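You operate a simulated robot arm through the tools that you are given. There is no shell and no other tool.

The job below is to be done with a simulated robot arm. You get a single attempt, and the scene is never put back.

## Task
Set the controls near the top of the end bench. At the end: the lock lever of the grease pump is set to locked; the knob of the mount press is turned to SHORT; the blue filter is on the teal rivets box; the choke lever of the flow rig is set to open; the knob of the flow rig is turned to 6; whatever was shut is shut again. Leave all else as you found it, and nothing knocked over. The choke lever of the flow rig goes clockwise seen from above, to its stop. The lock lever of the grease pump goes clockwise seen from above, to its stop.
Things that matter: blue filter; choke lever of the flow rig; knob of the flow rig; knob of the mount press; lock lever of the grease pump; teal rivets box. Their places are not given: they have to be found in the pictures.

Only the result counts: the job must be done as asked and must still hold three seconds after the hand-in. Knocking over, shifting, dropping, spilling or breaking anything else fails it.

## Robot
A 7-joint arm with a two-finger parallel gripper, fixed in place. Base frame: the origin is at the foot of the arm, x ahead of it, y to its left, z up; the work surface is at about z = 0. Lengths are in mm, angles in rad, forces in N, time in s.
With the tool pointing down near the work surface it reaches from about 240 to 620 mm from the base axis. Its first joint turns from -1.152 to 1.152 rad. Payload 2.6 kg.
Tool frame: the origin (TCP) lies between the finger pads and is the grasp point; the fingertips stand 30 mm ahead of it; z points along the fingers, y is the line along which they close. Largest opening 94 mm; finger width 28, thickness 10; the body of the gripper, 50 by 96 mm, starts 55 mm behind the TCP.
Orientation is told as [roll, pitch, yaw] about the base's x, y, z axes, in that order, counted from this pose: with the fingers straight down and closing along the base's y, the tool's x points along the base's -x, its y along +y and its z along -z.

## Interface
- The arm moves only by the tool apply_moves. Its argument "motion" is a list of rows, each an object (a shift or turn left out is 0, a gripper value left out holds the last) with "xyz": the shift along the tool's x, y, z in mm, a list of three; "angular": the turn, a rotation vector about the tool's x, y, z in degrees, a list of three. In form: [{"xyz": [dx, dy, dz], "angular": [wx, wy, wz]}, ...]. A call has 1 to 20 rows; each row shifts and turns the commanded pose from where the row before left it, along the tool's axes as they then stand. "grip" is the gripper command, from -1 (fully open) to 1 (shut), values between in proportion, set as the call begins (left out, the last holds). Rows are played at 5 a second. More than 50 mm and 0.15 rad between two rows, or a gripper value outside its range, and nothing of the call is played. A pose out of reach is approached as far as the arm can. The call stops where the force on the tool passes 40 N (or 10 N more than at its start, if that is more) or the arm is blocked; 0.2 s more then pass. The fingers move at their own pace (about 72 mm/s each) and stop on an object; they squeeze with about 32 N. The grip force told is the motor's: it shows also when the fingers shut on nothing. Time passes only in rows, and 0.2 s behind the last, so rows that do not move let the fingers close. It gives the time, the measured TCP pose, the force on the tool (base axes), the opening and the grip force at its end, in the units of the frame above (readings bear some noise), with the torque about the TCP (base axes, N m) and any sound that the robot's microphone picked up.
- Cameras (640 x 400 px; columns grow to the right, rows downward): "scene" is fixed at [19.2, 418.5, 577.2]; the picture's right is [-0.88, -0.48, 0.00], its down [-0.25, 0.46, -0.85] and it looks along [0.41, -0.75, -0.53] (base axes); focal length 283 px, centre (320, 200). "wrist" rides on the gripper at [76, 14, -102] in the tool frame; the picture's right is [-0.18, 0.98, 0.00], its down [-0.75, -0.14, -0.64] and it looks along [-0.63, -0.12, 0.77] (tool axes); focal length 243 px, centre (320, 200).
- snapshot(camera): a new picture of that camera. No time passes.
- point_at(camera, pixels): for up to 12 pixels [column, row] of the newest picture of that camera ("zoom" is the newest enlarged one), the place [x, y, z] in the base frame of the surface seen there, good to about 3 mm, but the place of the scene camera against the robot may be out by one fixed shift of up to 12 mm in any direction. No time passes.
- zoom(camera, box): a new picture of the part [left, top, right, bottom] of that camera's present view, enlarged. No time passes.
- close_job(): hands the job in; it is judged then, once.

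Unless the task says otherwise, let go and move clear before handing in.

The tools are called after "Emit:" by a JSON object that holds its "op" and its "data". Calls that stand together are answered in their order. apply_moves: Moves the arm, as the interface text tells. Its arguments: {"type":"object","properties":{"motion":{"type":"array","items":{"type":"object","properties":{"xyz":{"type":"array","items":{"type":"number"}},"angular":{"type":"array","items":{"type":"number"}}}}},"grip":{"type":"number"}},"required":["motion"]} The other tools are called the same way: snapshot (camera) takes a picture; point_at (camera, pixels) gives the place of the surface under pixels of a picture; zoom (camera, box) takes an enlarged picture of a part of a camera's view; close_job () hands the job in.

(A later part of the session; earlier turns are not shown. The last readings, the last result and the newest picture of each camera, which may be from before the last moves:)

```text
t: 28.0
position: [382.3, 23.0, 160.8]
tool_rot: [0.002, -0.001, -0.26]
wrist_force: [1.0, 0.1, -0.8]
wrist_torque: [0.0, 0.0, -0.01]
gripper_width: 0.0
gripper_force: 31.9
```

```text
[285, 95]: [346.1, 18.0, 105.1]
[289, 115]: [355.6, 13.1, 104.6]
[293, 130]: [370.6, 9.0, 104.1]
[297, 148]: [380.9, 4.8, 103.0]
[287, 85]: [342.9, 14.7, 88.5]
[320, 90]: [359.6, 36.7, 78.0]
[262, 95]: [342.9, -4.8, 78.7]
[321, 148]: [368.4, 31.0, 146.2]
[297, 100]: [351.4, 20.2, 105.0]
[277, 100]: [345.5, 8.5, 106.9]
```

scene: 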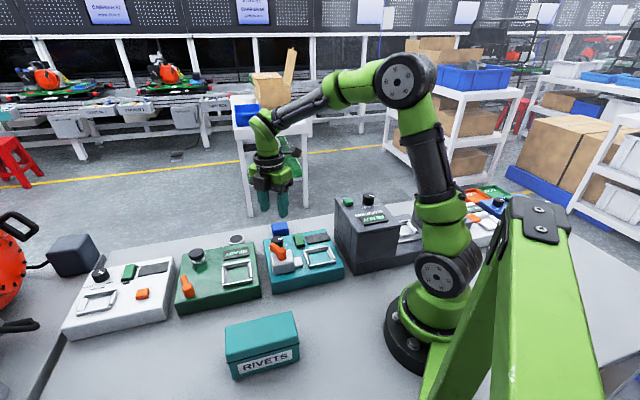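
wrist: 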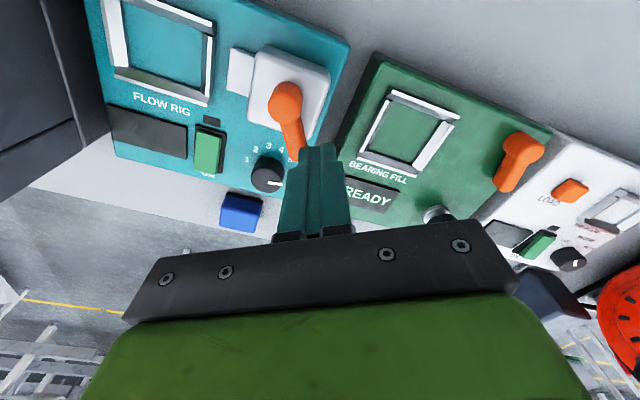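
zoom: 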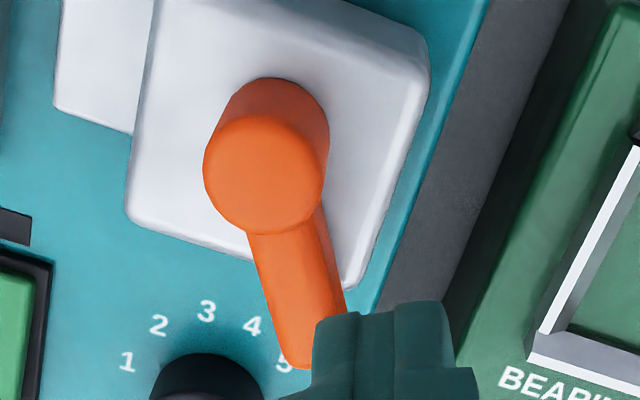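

The handle pivot is about [347.5,12], z top ~104, handle along -15°. I'll add 5 mm of clearance, descend to TCP z≈115 (tips at 85, above block top 78).

Emit:
{"op": "apply_moves", "data": {"motion": [{"xyz": [0, 5, 0]}, {"xyz": [0, 0, 23]}, {"xyz": [0, 0, 23]}, {"xyz": [0, 0, 0]}]}}

Emit:
{"op": "snapshot", "data": {"camera": "wrist"}}

Emit:
{"op": "zoom", "data": {"camera": "scene", "box": [220, 170, 350, 290]}}

```text
t: 29.0
position: [385.4, 31.3, 116.6]
tool_rot: [0.001, 0.0, -0.26]
wrist_force: [-0.9, 0.2, 0.8]
wrist_torque: [0.01, -0.02, 0.01]
gripper_width: 0.0
gripper_force: 32.1
```

```text
taken
```

wrist: 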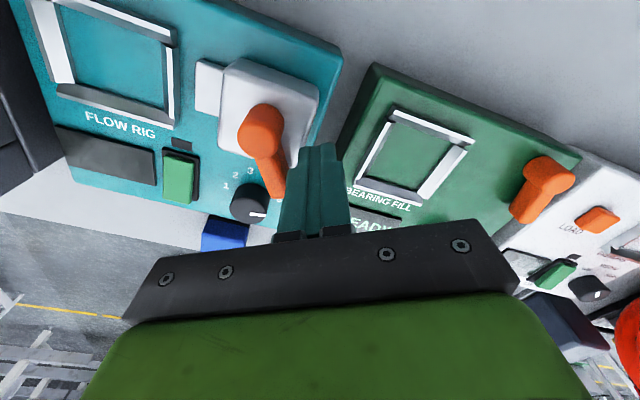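

```text
3.33 times, centred on (285, 230) of scene
```

zoom: 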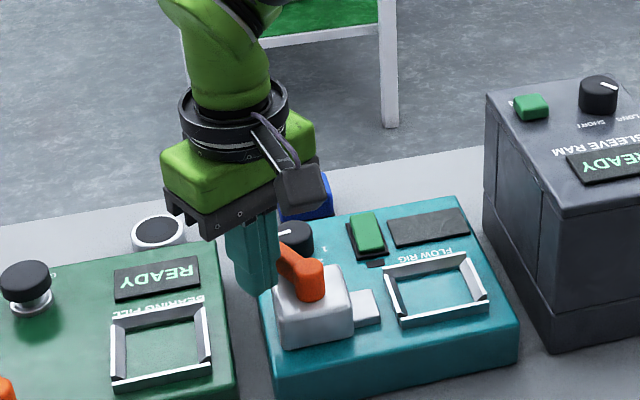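

The finger is beside the handle on the +y side with a ~10 mm gap. Approach along tool -y gently to contact.

Emit:
{"op": "apply_moves", "data": {"motion": [{"xyz": [0, -4, 0]}, {"xyz": [0, -3, 0]}, {"xyz": [0, -2, 0]}, {"xyz": [0, 0, 0]}]}}

Emit:
{"op": "zoom", "data": {"camera": "wrist", "box": [220, 80, 380, 220]}}

```text
t: 30.0
position: [382.7, 20.7, 115.9]
tool_rot: [0.001, 0.001, -0.259]
wrist_force: [-1.0, -0.1, 0.3]
wrist_torque: [-0.02, 0.03, -0.01]
gripper_width: 0.0
gripper_force: 31.7
```

```text
2.86 times, centred on (300, 150) of wrist
```

zoom: 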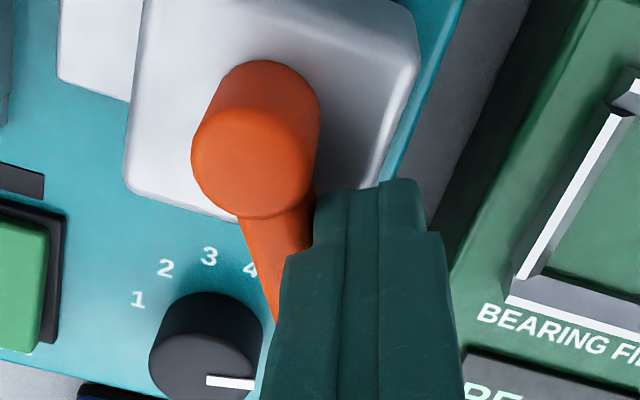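

Close to contact. Now sweep clockwise about the pivot in 6° increments.

Emit:
{"op": "apply_moves", "data": {"motion": [{"xyz": [-1.5, -3.3, 0], "angular": [0, 0, 6]}, {"xyz": [-1.5, -3.3, 0], "angular": [0, 0, 6]}, {"xyz": [-1.5, -3.3, 0], "angular": [0, 0, 6]}, {"xyz": [-1.5, -3.3, 0], "angular": [0, 0, 6]}, {"xyz": [0, 0, 0]}]}}

Emit:
{"op": "zoom", "data": {"camera": "wrist", "box": [220, 80, 380, 220]}}

Emit:
{"op": "zoom", "data": {"camera": "scene", "box": [220, 170, 350, 290]}}

```text
t: 31.2
position: [383.5, 8.7, 115.6]
tool_rot: [0.002, 0.0, -0.68]
wrist_force: [-0.5, 0.7, -0.1]
wrist_torque: [0.01, 0.02, -0.02]
gripper_width: 0.0
gripper_force: 32.5
```

```text
2.86 times, centred on (300, 150) of wrist
```

zoom: 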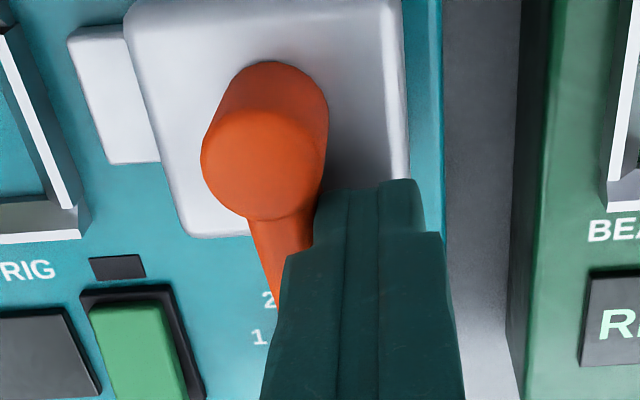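

```text
3.33 times, centred on (285, 230) of scene
```

zoom: 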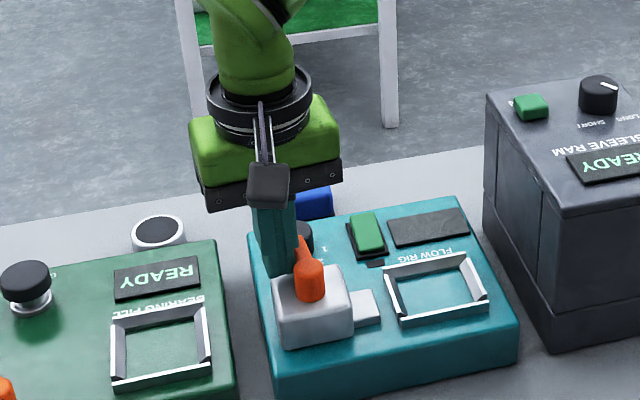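

The lever turns with the finger (handle now ~-39°), force low. Continue.

Emit:
{"op": "apply_moves", "data": {"motion": [{"xyz": [-1.5, -3.3, 0], "angular": [0, 0, 6]}, {"xyz": [-1.5, -3.3, 0], "angular": [0, 0, 6]}, {"xyz": [-1.5, -3.3, 0], "angular": [0, 0, 6]}, {"xyz": [-1.5, -3.3, 0], "angular": [0, 0, 6]}, {"xyz": [0, 0, 0]}]}}

Emit:
{"op": "zoom", "data": {"camera": "wrist", "box": [220, 80, 380, 220]}}

Emit:
{"op": "zoom", "data": {"camera": "scene", "box": [220, 170, 350, 290]}}

```text
t: 32.4
position: [377.3, -5.0, 116.0]
tool_rot: [0.002, 0.0, -1.098]
wrist_force: [3.8, 1.4, -2.5]
wrist_torque: [-0.04, -0.12, -0.04]
gripper_width: 0.0
gripper_force: 31.4
```

```text
2.86 times, centred on (300, 150) of wrist
```

zoom: 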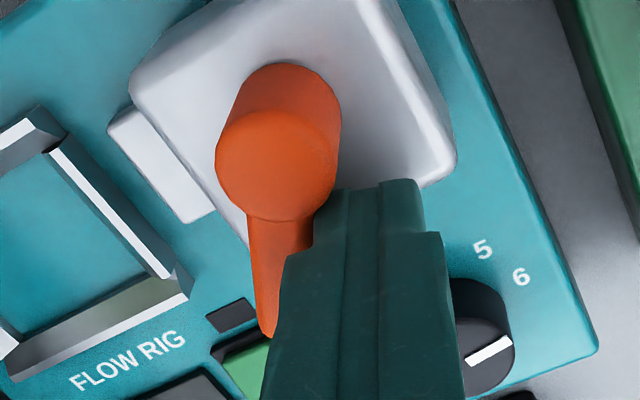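

```text
3.33 times, centred on (285, 230) of scene
```

zoom: 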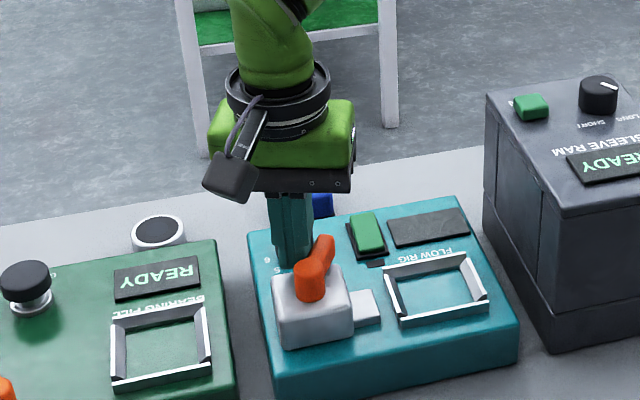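

Handle now around -65° with a light 4 N resistance. Keep sweeping until the stop is felt.

Emit:
{"op": "apply_moves", "data": {"motion": [{"xyz": [-1.5, -3.3, 0], "angular": [0, 0, 6]}, {"xyz": [-1.5, -3.3, 0], "angular": [0, 0, 6]}, {"xyz": [-1.5, -3.3, 0], "angular": [0, 0, 6]}, {"xyz": [0, 0, 0]}]}}

Emit:
{"op": "zoom", "data": {"camera": "wrist", "box": [220, 80, 380, 220]}}

```text
t: 33.0
position: [376.1, -6.8, 116.3]
tool_rot: [0.007, 0.001, -1.264]
wrist_force: [5.1, -0.1, -4.3]
wrist_torque: [-0.06, -0.09, -0.04]
gripper_width: 0.0
gripper_force: 32.5
stopped in row 2: the force on the tool passed its limit at 44 N (the readings are from after the stop); the commanded pose is now the measured one
```

```text
2.86 times, centred on (300, 150) of wrist
```

zoom: 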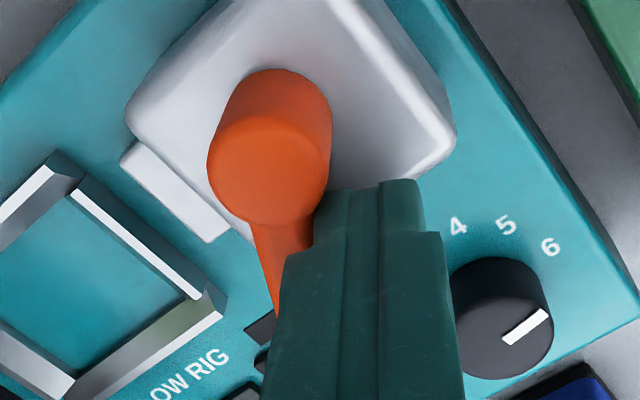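

The stop was felt at yaw -72° (handle swept ~60°, and it had snapped ahead of the finger). Back off sideways, then lift and verify.

Emit:
{"op": "apply_moves", "data": {"motion": [{"xyz": [0, 6, 0]}, {"xyz": [0, 6, 0]}, {"xyz": [0, 0, -40]}, {"xyz": [0, 0, -45]}, {"xyz": [0, 0, 0]}]}}

Emit:
{"op": "snapshot", "data": {"camera": "wrist"}}

Emit:
{"op": "zoom", "data": {"camera": "scene", "box": [220, 170, 350, 290]}}

```text
t: 34.2
position: [386.2, -3.8, 202.4]
tool_rot: [0.009, 0.001, -1.267]
wrist_force: [0.2, 0.2, -0.5]
wrist_torque: [-0.02, 0.02, -0.02]
gripper_width: 0.0
gripper_force: 32.8
```

```text
taken
```

wrist: 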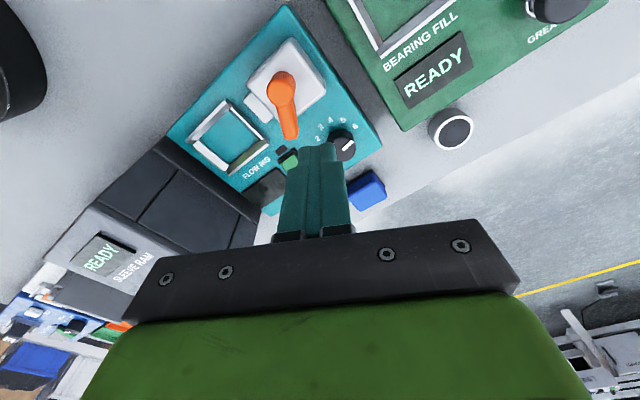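

```text
3.33 times, centred on (285, 230) of scene
```

zoom: 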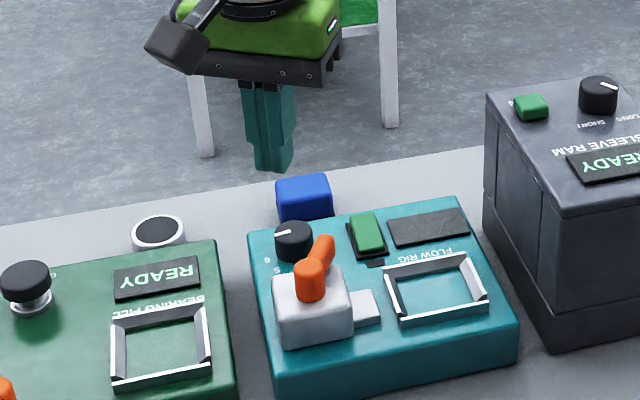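

The choke lever has swung ~60° to its stop. Next: the BEARING FILL ("GREASE") lever; yaw back and move over for a close view.

Emit:
{"op": "apply_moves", "data": {"motion": [{"angular": [0, 0, -8.3]}, {"angular": [0, 0, -8.3]}, {"angular": [0, 0, -8.3]}, {"angular": [0, 0, -8.3]}, {"angular": [0, 0, -8.3]}, {"angular": [0, 0, -8.3]}, {"xyz": [-5.4, 41.3, 0]}, {"xyz": [-5.4, 41.3, 0]}, {"xyz": [-5.4, 41.3, 0]}, {"xyz": [-5.4, 41.3, 0]}, {"xyz": [0, 0, 0]}]}}

Emit:
{"op": "snapshot", "data": {"camera": "wrist"}}

```text
t: 36.6
position: [468.3, 138.2, 203.6]
tool_rot: [0.005, -0.004, -0.395]
wrist_force: [0.5, -0.3, -0.4]
wrist_torque: [-0.03, -0.01, -0.01]
gripper_width: 0.0
gripper_force: 32.0
```

```text
taken
```

wrist: 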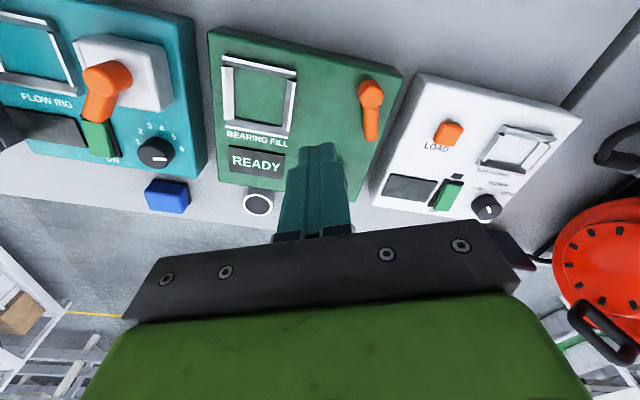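

Emit:
{"op": "zoom", "data": {"camera": "wrist", "box": [310, 60, 430, 160]}}

Emit:
{"op": "point_at", "data": {"camera": "wrist", "pixels": [[370, 92], [370, 105], [371, 120], [372, 136], [362, 122], [390, 110], [420, 110], [350, 110], [362, 95], [380, 95], [447, 130], [400, 150]]}}

Emit:
{"op": "zoom", "data": {"camera": "scene", "box": [150, 230, 270, 320]}}

```text
4.00 times, centred on (370, 110) of wrist
```

zoom: 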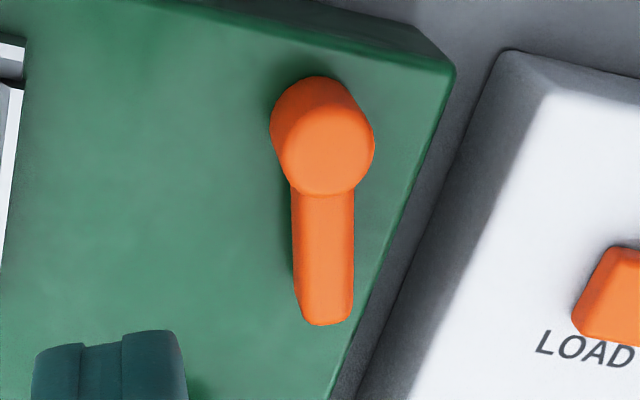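

```text
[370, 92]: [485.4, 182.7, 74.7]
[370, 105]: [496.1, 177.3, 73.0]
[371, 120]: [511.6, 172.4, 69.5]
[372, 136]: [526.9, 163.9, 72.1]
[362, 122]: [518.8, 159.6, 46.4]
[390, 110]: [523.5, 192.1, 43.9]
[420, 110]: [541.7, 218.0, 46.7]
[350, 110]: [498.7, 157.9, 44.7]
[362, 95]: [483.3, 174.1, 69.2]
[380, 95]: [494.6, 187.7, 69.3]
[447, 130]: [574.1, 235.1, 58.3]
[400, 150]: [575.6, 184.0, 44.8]
```

```text
4.44 times, centred on (210, 275) of scene
```

zoom: 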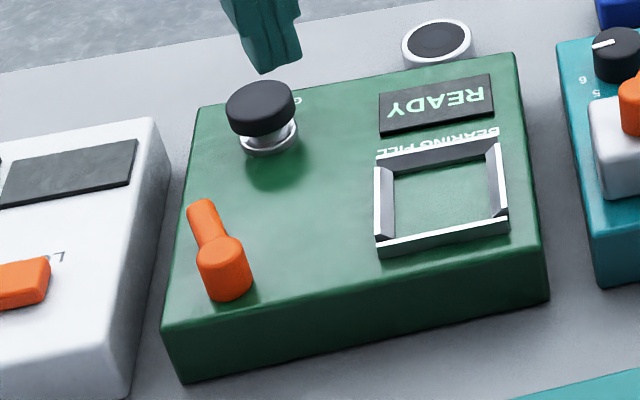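

Lever geometry: pivot ≈[489,181], tip ≈[528,163], top z≈73, panel z≈45. Check the mushroom button's place, and move above the handle's +y side.

Emit:
{"op": "point_at", "data": {"camera": "scene", "pixels": [[197, 253], [198, 263], [190, 290], [184, 279]]}}

Emit:
{"op": "apply_moves", "data": {"motion": [{"angular": [0, 0, 1.9]}, {"xyz": [-16, 36.8, 0]}, {"xyz": [-16, 36.8, 0]}, {"xyz": [0, 0, 40]}, {"xyz": [0, 0, 40]}, {"xyz": [0, 0, 0]}]}}

Emit:
{"op": "snapshot", "data": {"camera": "wrist"}}

Emit:
{"op": "zoom", "data": {"camera": "scene", "box": [130, 210, 270, 320]}}

```text
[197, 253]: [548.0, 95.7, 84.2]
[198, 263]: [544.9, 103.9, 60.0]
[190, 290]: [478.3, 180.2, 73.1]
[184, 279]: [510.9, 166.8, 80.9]
```

```text
t: 38.0
position: [530.7, 197.9, 122.4]
tool_rot: [0.006, -0.004, -0.43]
wrist_force: [0.3, 0.1, 0.9]
wrist_torque: [-0.02, -0.02, 0.0]
gripper_width: 0.0
gripper_force: 31.5
```

```text
taken
```

wrist: 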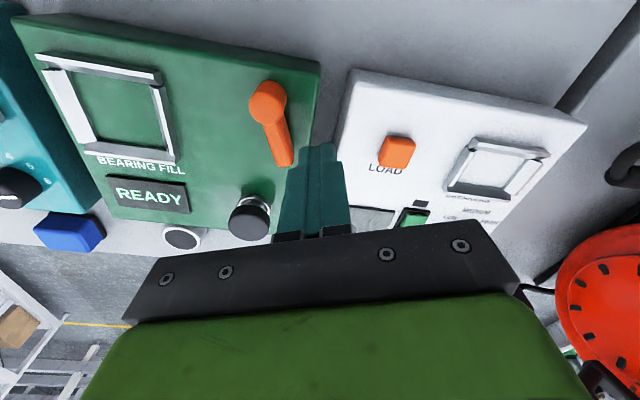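

```text
3.64 times, centred on (200, 265) of scene
```

zoom: 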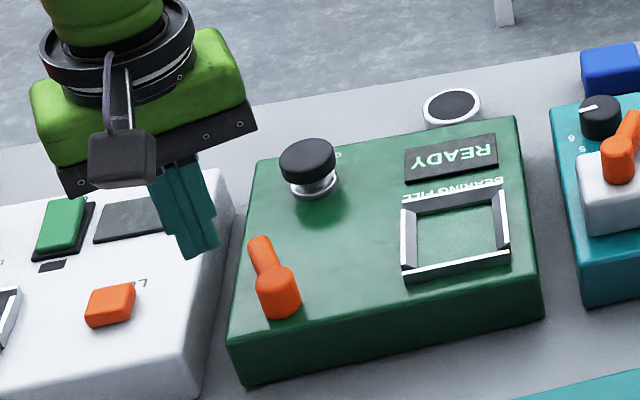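

Descend to TCP z≈86 (tips at ~56, above both panels) beside the handle.

Emit:
{"op": "apply_moves", "data": {"motion": [{"xyz": [0, 0, 18]}, {"xyz": [0, 0, 17]}, {"xyz": [0, 0, 0]}]}}

Emit:
{"op": "zoom", "data": {"camera": "wrist", "box": [220, 60, 380, 200]}}

Emit:
{"op": "zoom", "data": {"camera": "scene", "box": [130, 210, 270, 320]}}

```text
t: 38.8
position: [529.6, 195.8, 87.5]
tool_rot: [0.005, -0.006, -0.432]
wrist_force: [1.4, 0.2, -0.2]
wrist_torque: [0.0, -0.02, 0.02]
gripper_width: 0.0
gripper_force: 31.8
```

```text
2.86 times, centred on (300, 130) of wrist
```

zoom: 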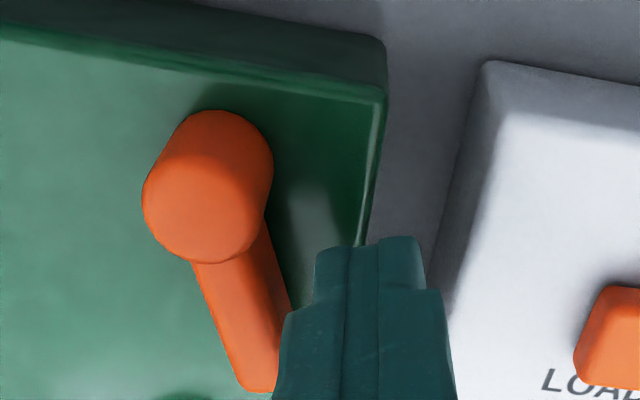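

```text
3.64 times, centred on (200, 265) of scene
```

zoom: 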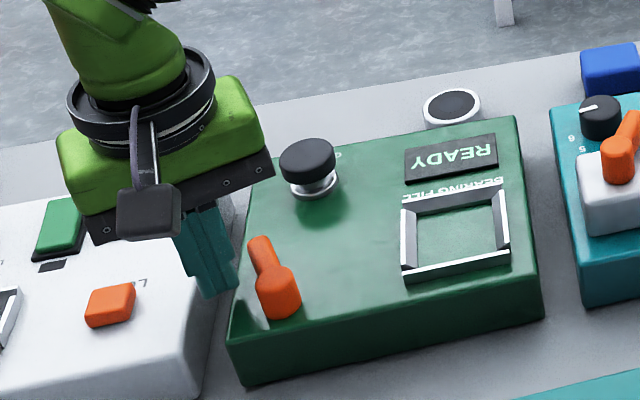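

Finger is in the gap beside the handle. Approach ~11 mm then sweep clockwise.

Emit:
{"op": "apply_moves", "data": {"motion": [{"xyz": [0, -5, 0]}, {"xyz": [0, -4, 0]}, {"xyz": [0, -2, 0]}, {"xyz": [0, 0, 0]}]}}

Emit:
{"op": "zoom", "data": {"camera": "wrist", "box": [220, 60, 380, 200]}}

```text
t: 39.8
position: [525.2, 183.8, 86.5]
tool_rot: [0.005, -0.006, -0.429]
wrist_force: [0.8, 1.5, -0.6]
wrist_torque: [0.03, -0.03, 0.01]
gripper_width: 0.0
gripper_force: 31.7
```

```text
2.86 times, centred on (300, 130) of wrist
```

zoom: 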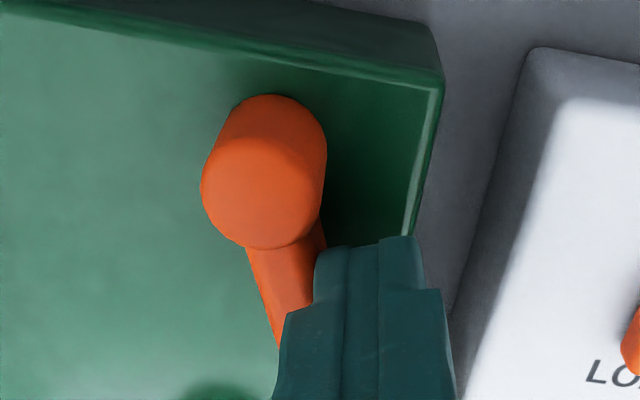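

Near contact with the handle. Sweep clockwise in 6° increments as before.

Emit:
{"op": "apply_moves", "data": {"motion": [{"xyz": [-1.5, -3.3, 0], "angular": [0, 0, 6]}, {"xyz": [-1.5, -3.3, 0], "angular": [0, 0, 6]}, {"xyz": [-1.5, -3.3, 0], "angular": [0, 0, 6]}, {"xyz": [-1.5, -3.3, 0], "angular": [0, 0, 6]}, {"xyz": [-1.5, -3.3, 0], "angular": [0, 0, 6]}, {"xyz": [0, 0, 0]}]}}

Emit:
{"op": "zoom", "data": {"camera": "wrist", "box": [220, 60, 380, 200]}}

Emit:
{"op": "zoom", "data": {"camera": "scene", "box": [130, 210, 270, 320]}}

```text
t: 41.2
position: [523.5, 167.5, 87.3]
tool_rot: [0.006, -0.002, -0.956]
wrist_force: [0.3, -0.7, -0.2]
wrist_torque: [-0.01, -0.01, -0.02]
gripper_width: 0.0
gripper_force: 32.6
```

```text
2.86 times, centred on (300, 130) of wrist
```

zoom: 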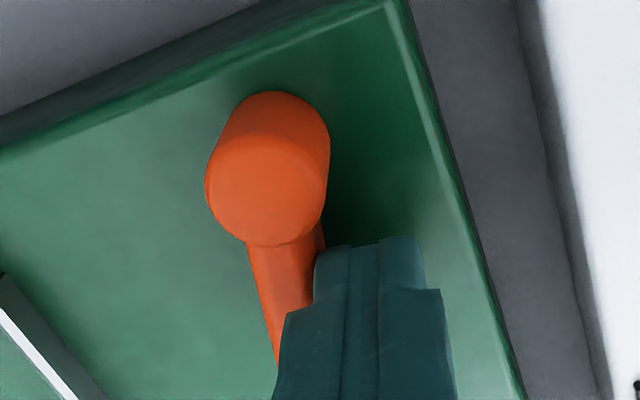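

```text
3.64 times, centred on (200, 265) of scene
```

zoom: 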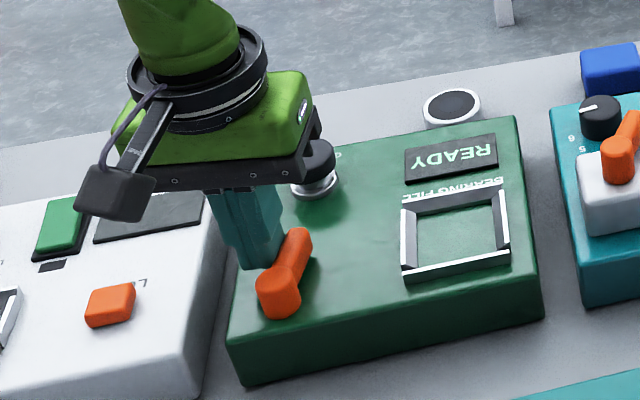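

The lever follows. Continue toward the stop.

Emit:
{"op": "apply_moves", "data": {"motion": [{"xyz": [-1.5, -3.3, 0], "angular": [0, 0, 6]}, {"xyz": [-1.5, -3.3, 0], "angular": [0, 0, 6]}, {"xyz": [-1.5, -3.3, 0], "angular": [0, 0, 6]}, {"xyz": [-1.5, -3.3, 0], "angular": [0, 0, 6]}, {"xyz": [0, 0, 0]}]}}

Emit:
{"op": "zoom", "data": {"camera": "wrist", "box": [220, 60, 380, 200]}}

Emit:
{"op": "zoom", "data": {"camera": "scene", "box": [130, 210, 270, 320]}}

```text
t: 42.4
position: [513.2, 153.7, 86.7]
tool_rot: [0.006, 0.0, -1.373]
wrist_force: [-0.3, 0.9, -1.2]
wrist_torque: [-0.02, 0.01, -0.04]
gripper_width: 0.0
gripper_force: 32.1
```

```text
2.86 times, centred on (300, 130) of wrist
```

zoom: 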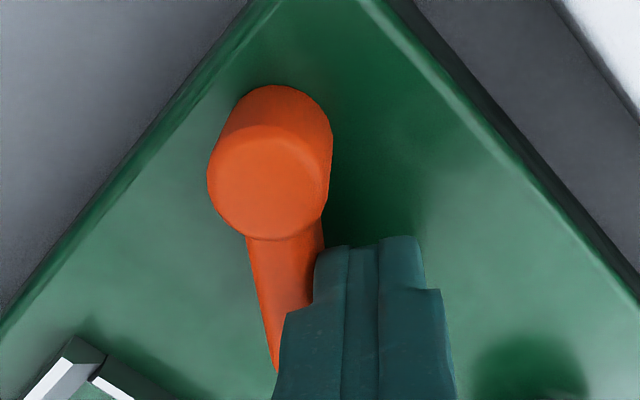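

```text
3.64 times, centred on (200, 265) of scene
```

zoom: 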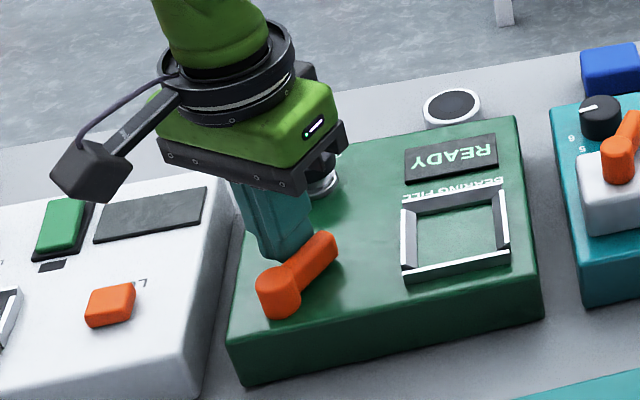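

No stop yet after ~54°. Continue in small steps until the stop.

Emit:
{"op": "apply_moves", "data": {"motion": [{"xyz": [-1.5, -3.3, 0], "angular": [0, 0, 6]}, {"xyz": [-1.5, -3.3, 0], "angular": [0, 0, 6]}, {"xyz": [-1.5, -3.3, 0], "angular": [0, 0, 6]}, {"xyz": [0, 0, 0]}]}}

Emit:
{"op": "zoom", "data": {"camera": "wrist", "box": [220, 60, 380, 200]}}

Emit:
{"op": "zoom", "data": {"camera": "scene", "box": [130, 210, 270, 320]}}

```text
t: 43.0
position: [510.8, 152.1, 86.7]
tool_rot: [0.024, 0.002, -1.538]
wrist_force: [12.9, 3.1, -8.2]
wrist_torque: [0.18, -0.3, 0.18]
gripper_width: 0.0
gripper_force: 31.8
stopped in row 2: the force on the tool passed its limit at 48 N (the readings are from after the stop); the commanded pose is now the measured one
```

```text
2.86 times, centred on (300, 130) of wrist
```

zoom: 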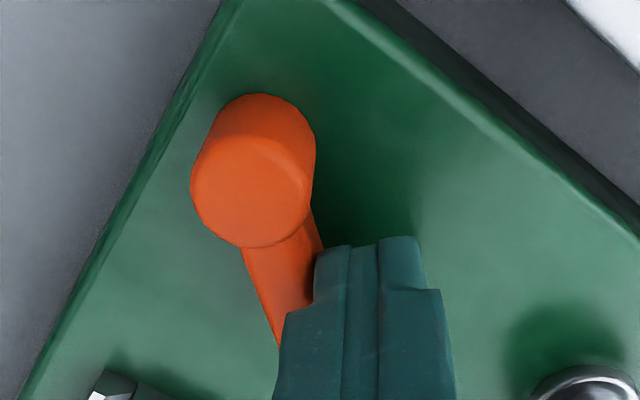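

```text
3.64 times, centred on (200, 265) of scene
```

zoom: 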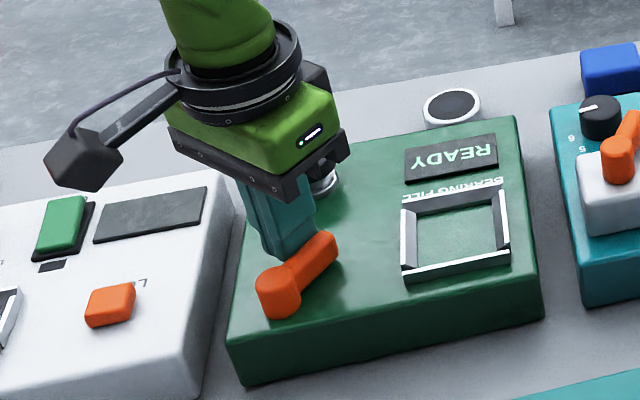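

Stop reached after ~60° of travel. Back away, lift, and level the tool.

Emit:
{"op": "apply_moves", "data": {"motion": [{"xyz": [0, 6, 0]}, {"xyz": [0, 6, 0]}, {"xyz": [0, 0, -40]}, {"xyz": [0, 0, -40], "angular": [0, -1.4, 0]}, {"xyz": [0, 0, -40]}, {"xyz": [0, 0, 0]}]}}

Emit:
{"op": "snapshot", "data": {"camera": "wrist"}}

Emit:
{"op": "zoom", "data": {"camera": "scene", "box": [130, 210, 270, 320]}}

```text
t: 44.4
position: [519.8, 152.5, 208.0]
tool_rot: [0.02, -0.022, -1.542]
wrist_force: [0.6, -0.1, -0.7]
wrist_torque: [-0.02, 0.01, -0.02]
gripper_width: 0.1
gripper_force: 31.6
```

```text
taken
```

wrist: 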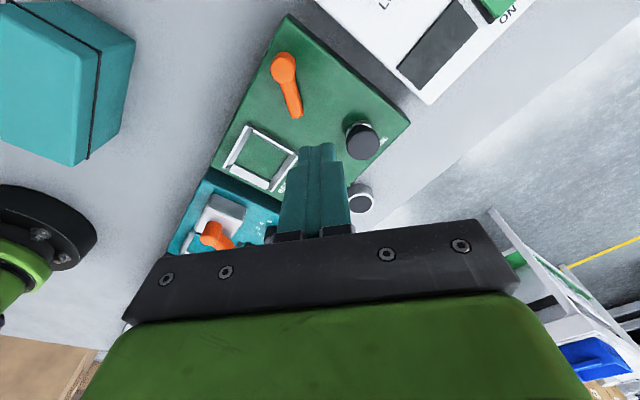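

```text
3.64 times, centred on (200, 265) of scene
```

zoom: 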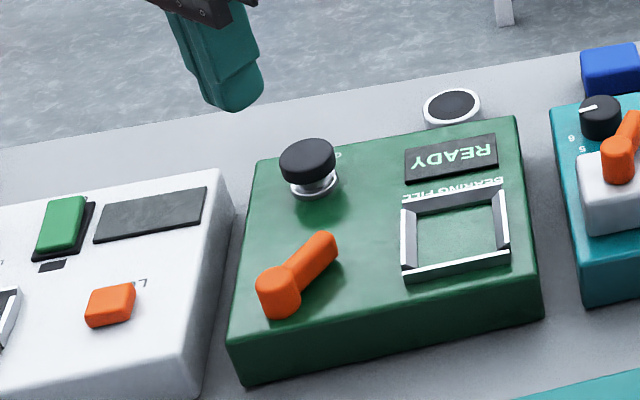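

The lock lever is at its stop. My levelling turned the wrong axis (pitch now -0.022), so I'll correct both roll and pitch and check.

Emit:
{"op": "apply_moves", "data": {"motion": [{"angular": [1.15, 1.26, 0]}, {"xyz": [0, 0, 0]}]}}

Emit:
{"op": "snapshot", "data": {"camera": "scene"}}

```text
t: 45.0
position: [518.2, 153.5, 208.1]
tool_rot: [-0.002, -0.001, -1.543]
wrist_force: [0.0, 0.2, -0.2]
wrist_torque: [-0.01, 0.02, -0.01]
gripper_width: 0.0
gripper_force: 32.1
```

```text
taken
```

scene: 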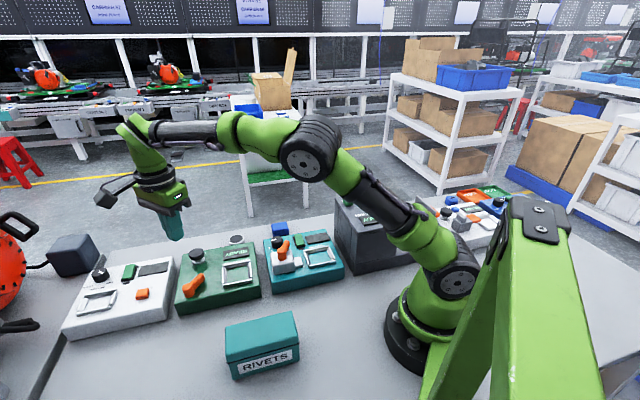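

Tool is level. Now travel at z≈298 to above the SLEEVE RAM (mount press) knob near [223,-221,172].

Emit:
{"op": "apply_moves", "data": {"motion": [{"xyz": [0, 0, -45]}, {"xyz": [0, 0, -45]}, {"angular": [0, 0, -8.3]}, {"angular": [0, 0, -8.3]}, {"angular": [0, 0, -8.3]}, {"angular": [0, 0, -8.3]}, {"angular": [0, 0, -8.3]}, {"angular": [0, 0, -8.3]}, {"angular": [0, 0, -8.2]}, {"xyz": [6.5, -47.2, 0]}, {"xyz": [6.5, -47.2, 0]}, {"xyz": [6.5, -47.2, 0]}, {"xyz": [6.5, -47.2, 0]}, {"xyz": [6.5, -47.2, 0]}, {"xyz": [6.5, -47.2, 0]}, {"xyz": [6.5, -47.2, 0]}, {"xyz": [6.5, -47.2, 0]}, {"xyz": [6.5, -47.2, 0]}, {"xyz": [6.5, -47.2, 0]}], "grip": 0.0}}

Emit:
{"op": "apply_moves", "data": {"motion": [{"xyz": [0, 0, 0]}, {"xyz": [0, 0, 0]}]}}

Emit:
{"op": "snapshot", "data": {"camera": "wrist"}}

Emit:
{"op": "snapshot", "data": {"camera": "scene"}}

```text
t: 49.0
position: [225.8, -221.9, 299.7]
tool_rot: [0.001, 0.001, -0.531]
wrist_force: [0.1, -0.2, -0.1]
wrist_torque: [0.0, -0.01, 0.01]
gripper_width: 47.0
gripper_force: 0.1
```

```text
t: 49.5
position: [226.9, -221.5, 299.7]
tool_rot: [0.001, -0.001, -0.529]
wrist_force: [0.2, 0.8, 1.3]
wrist_torque: [-0.02, 0.01, 0.01]
gripper_width: 47.2
gripper_force: 0.0
```

```text
taken
```

wrist: 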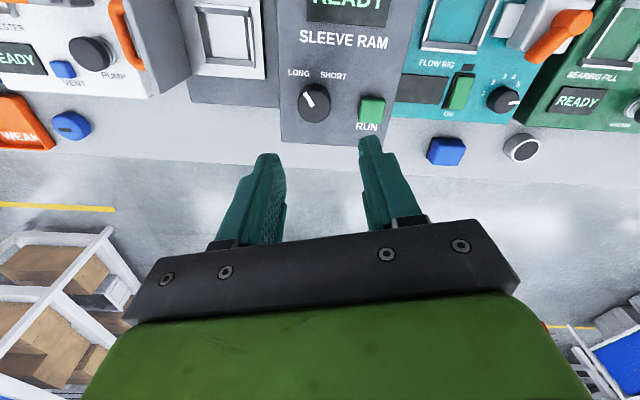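

```text
taken
```

scene: 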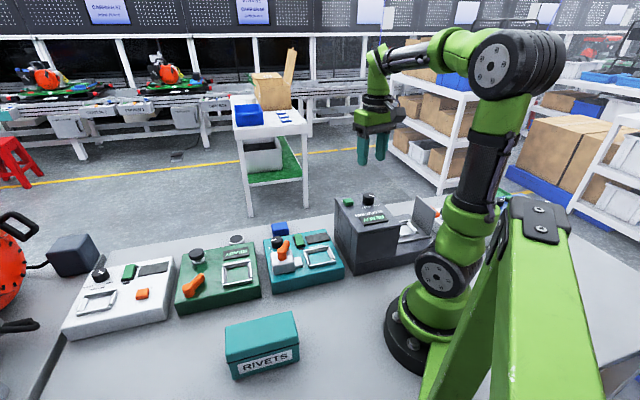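

The knob is at [315,102] with its pointer at LONG (upper-left); SHORT is upper-right. Measure it precisely.

Emit:
{"op": "zoom", "data": {"camera": "wrist", "box": [265, 60, 365, 140]}}

Emit:
{"op": "point_at", "data": {"camera": "zoom", "pixels": [[290, 220], [225, 220], [355, 220], [290, 285], [290, 160], [210, 68], [390, 80], [275, 185], [300, 230], [570, 200], [580, 260], [150, 330]]}}

```text
5.00 times, centred on (315, 100) of wrist
```

zoom: 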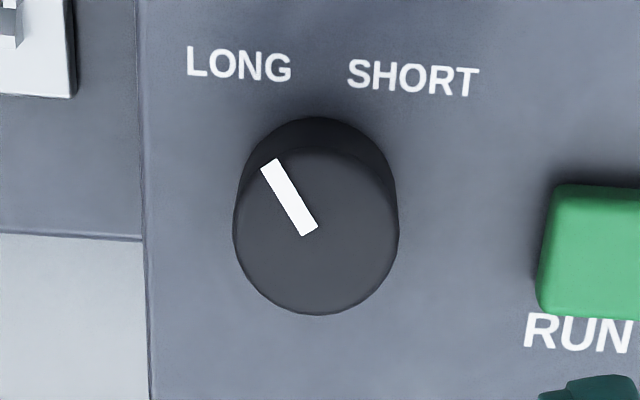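

```text
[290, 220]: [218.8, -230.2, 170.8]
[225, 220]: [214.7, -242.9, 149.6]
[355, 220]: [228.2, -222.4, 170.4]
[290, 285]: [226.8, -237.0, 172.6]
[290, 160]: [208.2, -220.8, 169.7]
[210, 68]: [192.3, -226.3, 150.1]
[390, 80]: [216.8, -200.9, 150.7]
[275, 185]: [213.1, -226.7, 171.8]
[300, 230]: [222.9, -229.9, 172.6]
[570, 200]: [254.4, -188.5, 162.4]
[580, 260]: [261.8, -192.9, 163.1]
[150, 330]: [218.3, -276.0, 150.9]
```

Knob centre ≈[224,-228], top z≈171, panel z≈150; LONG→SHORT is about 60° clockwise. I'll yaw to -75° so the fingers stay away from the RUN button, and come just above the knob.

Emit:
{"op": "apply_moves", "data": {"motion": [{"angular": [0, 0, 8.3]}, {"angular": [0, 0, 8.3]}, {"angular": [0, 0, 8.3]}, {"angular": [0, 0, 8.3]}, {"angular": [0, 0, 8.3]}, {"angular": [0, 0, 3.1]}, {"xyz": [-5.4, -4.0, 0]}, {"xyz": [0, 0, 42]}, {"xyz": [0, 0, 42]}, {"xyz": [0, 0, 0]}], "grip": 0.1}}

Emit:
{"op": "snapshot", "data": {"camera": "wrist"}}

Emit:
{"op": "zoom", "data": {"camera": "wrist", "box": [240, 90, 400, 190]}}

Emit:
{"op": "zoom", "data": {"camera": "scene", "box": [310, 110, 470, 230]}}

```text
t: 51.8
position: [222.7, -225.6, 212.1]
tool_rot: [0.002, -0.002, -1.308]
wrist_force: [-0.8, 0.2, -0.3]
wrist_torque: [0.02, -0.02, 0.01]
gripper_width: 42.4
gripper_force: 0.0
```

```text
taken
```

wrist: 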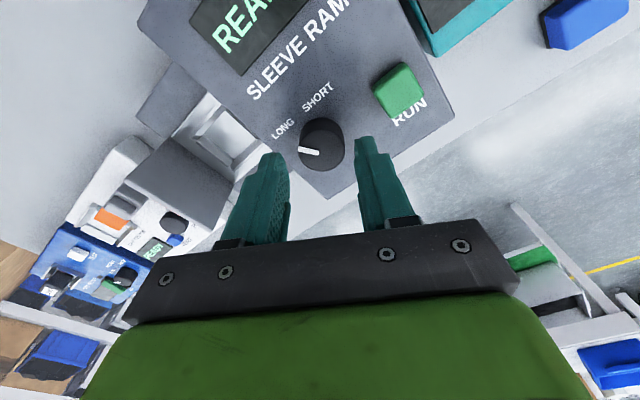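

```text
4.00 times, centred on (320, 140) of wrist
```

zoom: 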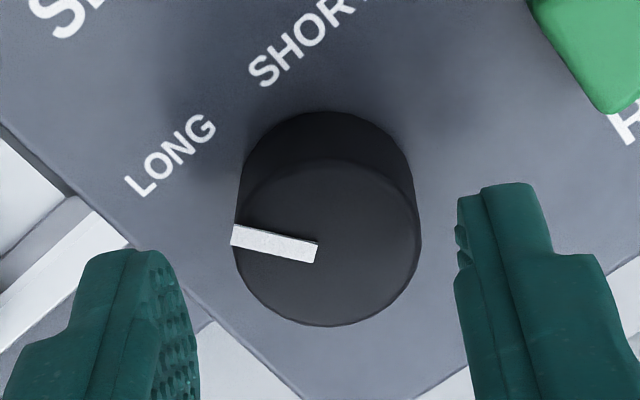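

```text
3.33 times, centred on (390, 170) of scene
```

zoom: 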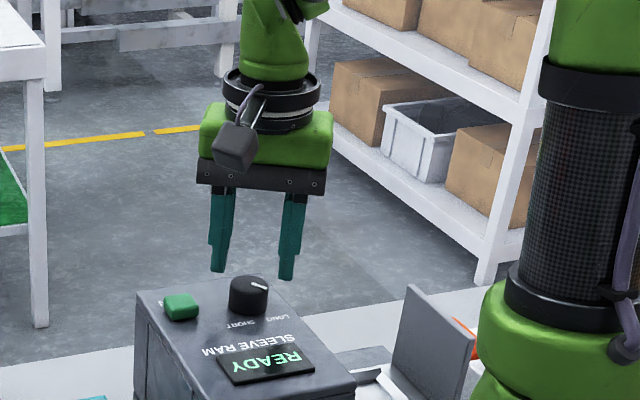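

Centred within ~1 mm (expected [320,150.5], seen [321.6,150.8]). Shift 1 mm and descend to TCP z≈186, then check before closing.

Emit:
{"op": "apply_moves", "data": {"motion": [{"xyz": [0, 1, 0]}, {"xyz": [0, 0, 13]}, {"xyz": [0, 0, 13]}, {"xyz": [0, 0, 0]}]}}

Emit:
{"op": "zoom", "data": {"camera": "wrist", "box": [250, 90, 410, 210]}}

```text
t: 52.8
position: [224.5, -226.9, 189.6]
tool_rot: [0.0, 0.0, -1.31]
wrist_force: [0.6, 0.6, 0.5]
wrist_torque: [-0.02, -0.01, 0.02]
gripper_width: 42.3
gripper_force: 0.0
```

```text
3.33 times, centred on (330, 150) of wrist
```

zoom: 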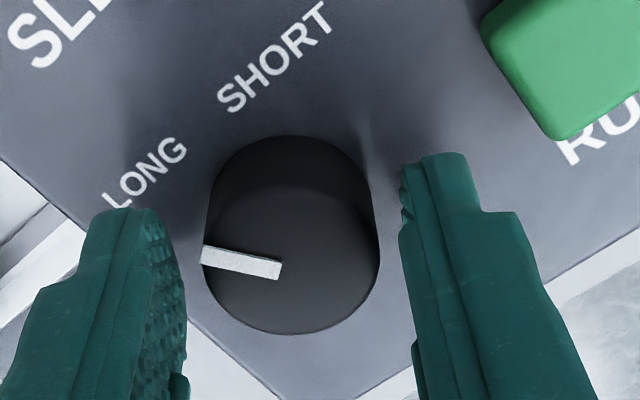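

Well centred. Lower 3 mm more and close.

Emit:
{"op": "apply_moves", "data": {"motion": [{"xyz": [0, 0.5, 3]}, {"xyz": [0, 0, 0]}]}}

Emit:
{"op": "apply_moves", "data": {"motion": [{"xyz": [0, 0, 0]}, {"xyz": [0, 0, 0]}, {"xyz": [0, 0, 0]}], "grip": 1}}

Emit:
{"op": "zoom", "data": {"camera": "wrist", "box": [250, 90, 410, 210]}}

```text
t: 53.4
position: [225.4, -226.7, 186.3]
tool_rot: [0.001, -0.001, -1.31]
wrist_force: [0.0, 0.5, 0.4]
wrist_torque: [-0.01, 0.0, 0.05]
gripper_width: 42.4
gripper_force: 0.0
```

```text
t: 54.1
position: [225.0, -226.6, 186.7]
tool_rot: [-0.003, 0.0, -1.309]
wrist_force: [-1.2, -0.4, -0.5]
wrist_torque: [-0.05, 0.04, -0.02]
gripper_width: 31.2
gripper_force: 45.1
```

```text
3.33 times, centred on (330, 150) of wrist
```

zoom: 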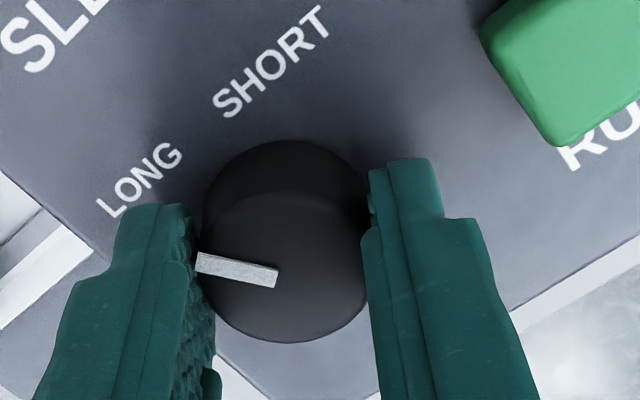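

Gripped with negligible side force. Turn 36° clockwise first and check the force.

Emit:
{"op": "apply_moves", "data": {"motion": [{"angular": [0, 0, 6]}, {"angular": [0, 0, 6]}, {"angular": [0, 0, 6]}, {"angular": [0, 0, 6]}, {"angular": [0, 0, 6]}, {"angular": [0, 0, 6]}, {"angular": [0, 0, 0]}]}}

Emit:
{"op": "zoom", "data": {"camera": "wrist", "box": [250, 90, 410, 210]}}

```text
t: 55.8
position: [224.8, -226.2, 186.7]
tool_rot: [0.003, 0.001, -1.937]
wrist_force: [-0.2, 13.1, 33.4]
wrist_torque: [0.51, -0.04, 0.0]
gripper_width: 31.4
gripper_force: 44.7
```

```text
3.33 times, centred on (330, 150) of wrist
```

zoom: 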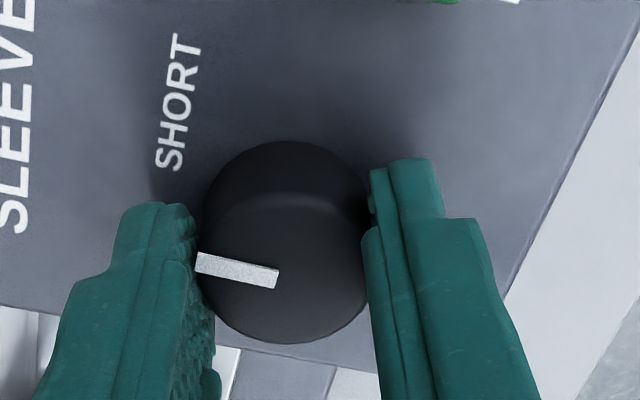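

36° done (pointer in gripper frame unchanged). A vertical force of 33 N built up, so relieve by moving up ~1 mm and slightly +y, then continue.

Emit:
{"op": "apply_moves", "data": {"motion": [{"xyz": [0.5, -0.2, -0.8]}, {"xyz": [0, 0, 0]}]}}

```text
t: 56.4
position: [223.6, -227.4, 186.0]
tool_rot: [0.0, -0.002, -1.935]
wrist_force: [7.0, -0.3, 19.1]
wrist_torque: [0.82, -0.63, -0.01]
gripper_width: 30.9
gripper_force: 45.4
```

Emit:
{"op": "apply_moves", "data": {"motion": [{"xyz": [0.1, 0.3, -0.5], "angular": [0, 0, 5]}, {"angular": [0, 0, 5]}, {"angular": [0, 0, 4]}, {"angular": [0, 0, 0]}]}}

Emit:
{"op": "zoom", "data": {"camera": "wrist", "box": [250, 90, 410, 210]}}

```text
t: 57.4
position: [225.6, -225.8, 185.7]
tool_rot: [0.0, -0.003, -2.18]
wrist_force: [19.6, -11.5, -19.5]
wrist_torque: [-1.11, 0.07, -0.02]
gripper_width: 31.3
gripper_force: 45.0
```

```text
3.33 times, centred on (330, 150) of wrist
```

zoom: 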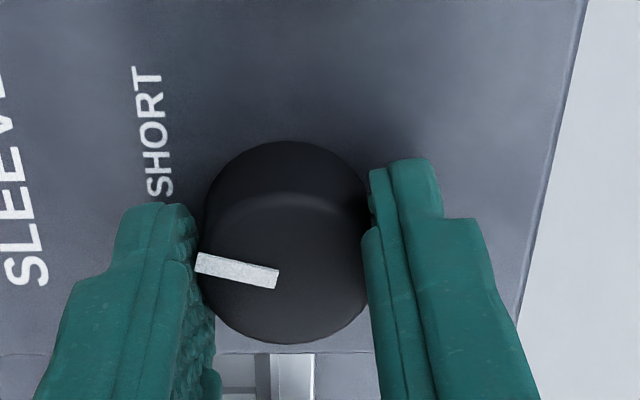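

50° turned so far. Release to drop the stresses and see where the detent settles, then re-grip if needed.

Emit:
{"op": "apply_moves", "data": {"motion": [{"xyz": [0, 0, 0]}, {"xyz": [0, 0, 0]}, {"xyz": [0, 0, 0]}], "grip": 0.1}}

Emit:
{"op": "zoom", "data": {"camera": "wrist", "box": [250, 90, 410, 210]}}

```text
t: 58.1
position: [224.6, -225.9, 188.0]
tool_rot: [0.001, 0.001, -2.181]
wrist_force: [-0.2, 1.0, 0.6]
wrist_torque: [-0.02, 0.0, 0.04]
gripper_width: 42.3
gripper_force: 0.0
```

```text
3.33 times, centred on (330, 150) of wrist
```

zoom: 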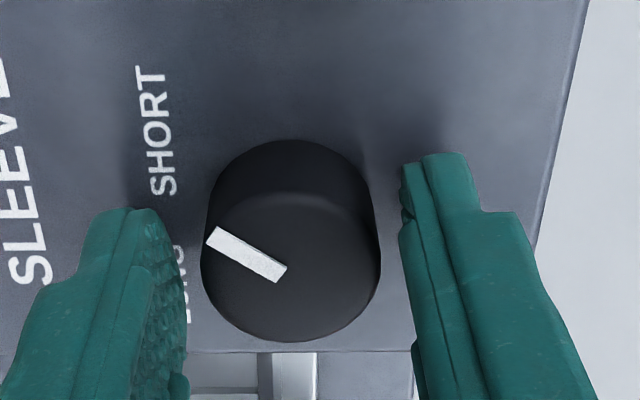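

On release it snapped forward ~14° into the next detent. Lift and verify the pointer is at SHORT.

Emit:
{"op": "apply_moves", "data": {"motion": [{"xyz": [0, 0, -40]}, {"xyz": [0, 0, -40]}, {"xyz": [0, 0, -30]}, {"angular": [0, 0, -8.3]}, {"angular": [0, 0, -8.3]}, {"angular": [0, 0, -8.3]}, {"angular": [0, 0, -8.3]}, {"angular": [0, 0, -8.3]}, {"angular": [0, 0, -8.3]}, {"angular": [0, 0, -8.3]}, {"angular": [0, 0, -8.3]}, {"angular": [0, 0, -8.3]}, {"angular": [0, 0, -8.3]}, {"angular": [0, 0, -8.3]}, {"xyz": [0, 0, 0]}]}}

Emit:
{"op": "snapshot", "data": {"camera": "wrist"}}

Emit:
{"op": "zoom", "data": {"camera": "wrist", "box": [265, 60, 365, 140]}}

Emit:
{"op": "zoom", "data": {"camera": "scene", "box": [310, 170, 430, 260]}}

```text
t: 61.4
position: [224.9, -225.3, 296.2]
tool_rot: [-0.003, 0.0, -0.583]
wrist_force: [0.2, -0.1, 0.2]
wrist_torque: [0.01, -0.02, 0.01]
gripper_width: 42.1
gripper_force: 0.0
```

```text
taken
```

wrist: 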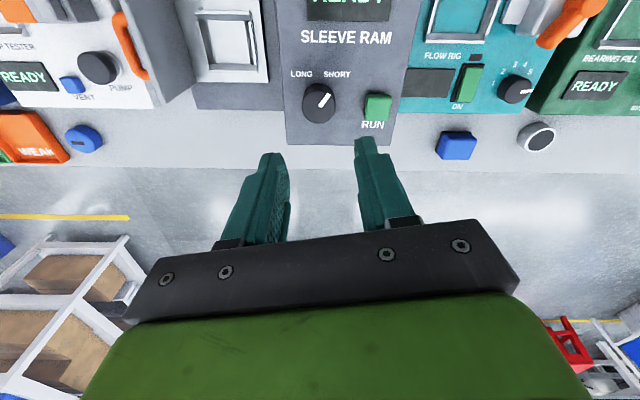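

```text
5.00 times, centred on (315, 100) of wrist
```

zoom: 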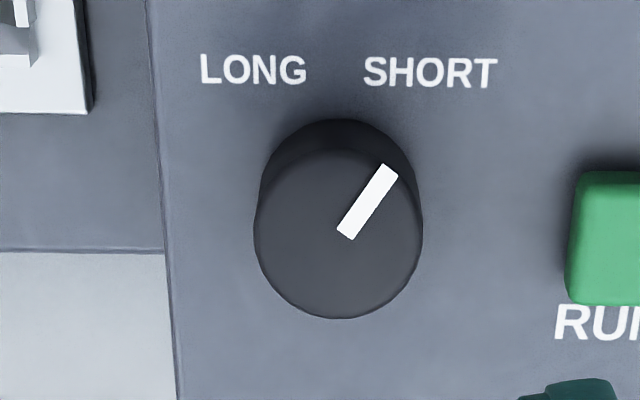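

```text
4.44 times, centred on (370, 215) of scene
```

zoom: 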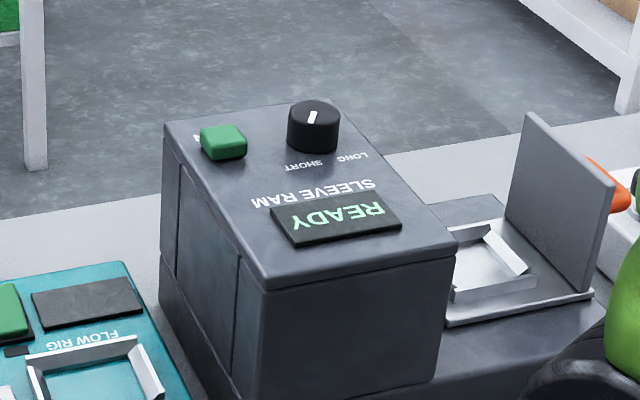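

The knob now points at SHORT. Next is the blue filter near [464,-137]; move above it with fingers open for inspection.

Emit:
{"op": "apply_moves", "data": {"motion": [{"xyz": [-24.9, 34, 0]}, {"xyz": [-24.9, 34, 0]}, {"xyz": [-24.9, 34, 0]}, {"xyz": [-24.9, 34, 0]}, {"xyz": [-24.9, 34, 0]}, {"xyz": [-24.9, 34, 0]}, {"xyz": [0, 0, 45]}, {"xyz": [0, 0, 45]}, {"xyz": [0, 0, 0]}], "grip": -1}}

Emit:
{"op": "snapshot", "data": {"camera": "wrist"}}

Emit:
{"op": "zoom", "data": {"camera": "scene", "box": [240, 190, 340, 270]}}

```text
t: 63.4
position: [459.8, -135.2, 207.5]
tool_rot: [0.001, 0.001, -0.59]
wrist_force: [-0.4, 0.1, -0.9]
wrist_torque: [0.01, -0.02, 0.0]
gripper_width: 93.9
gripper_force: 0.0
```

```text
taken
```

wrist: 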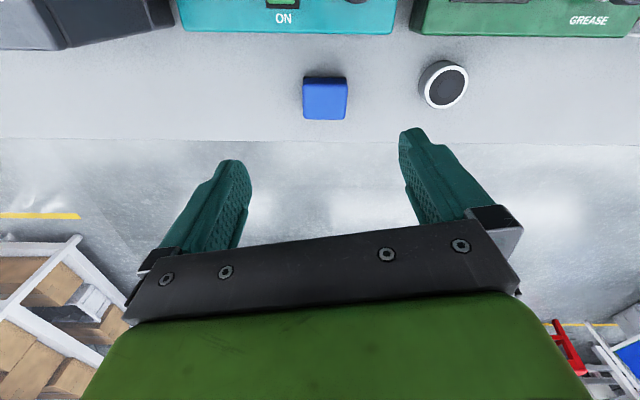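

```text
5.00 times, centred on (290, 230) of scene
```

zoom: 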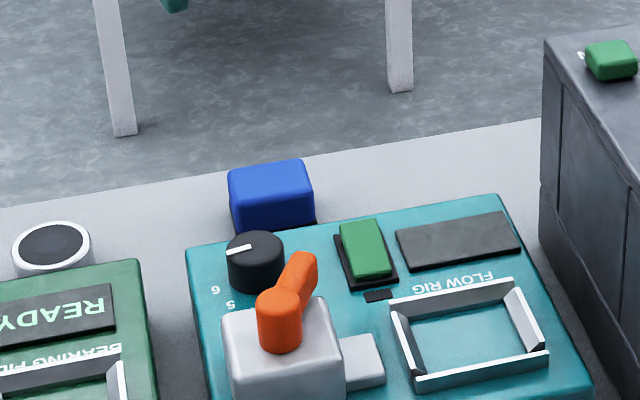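

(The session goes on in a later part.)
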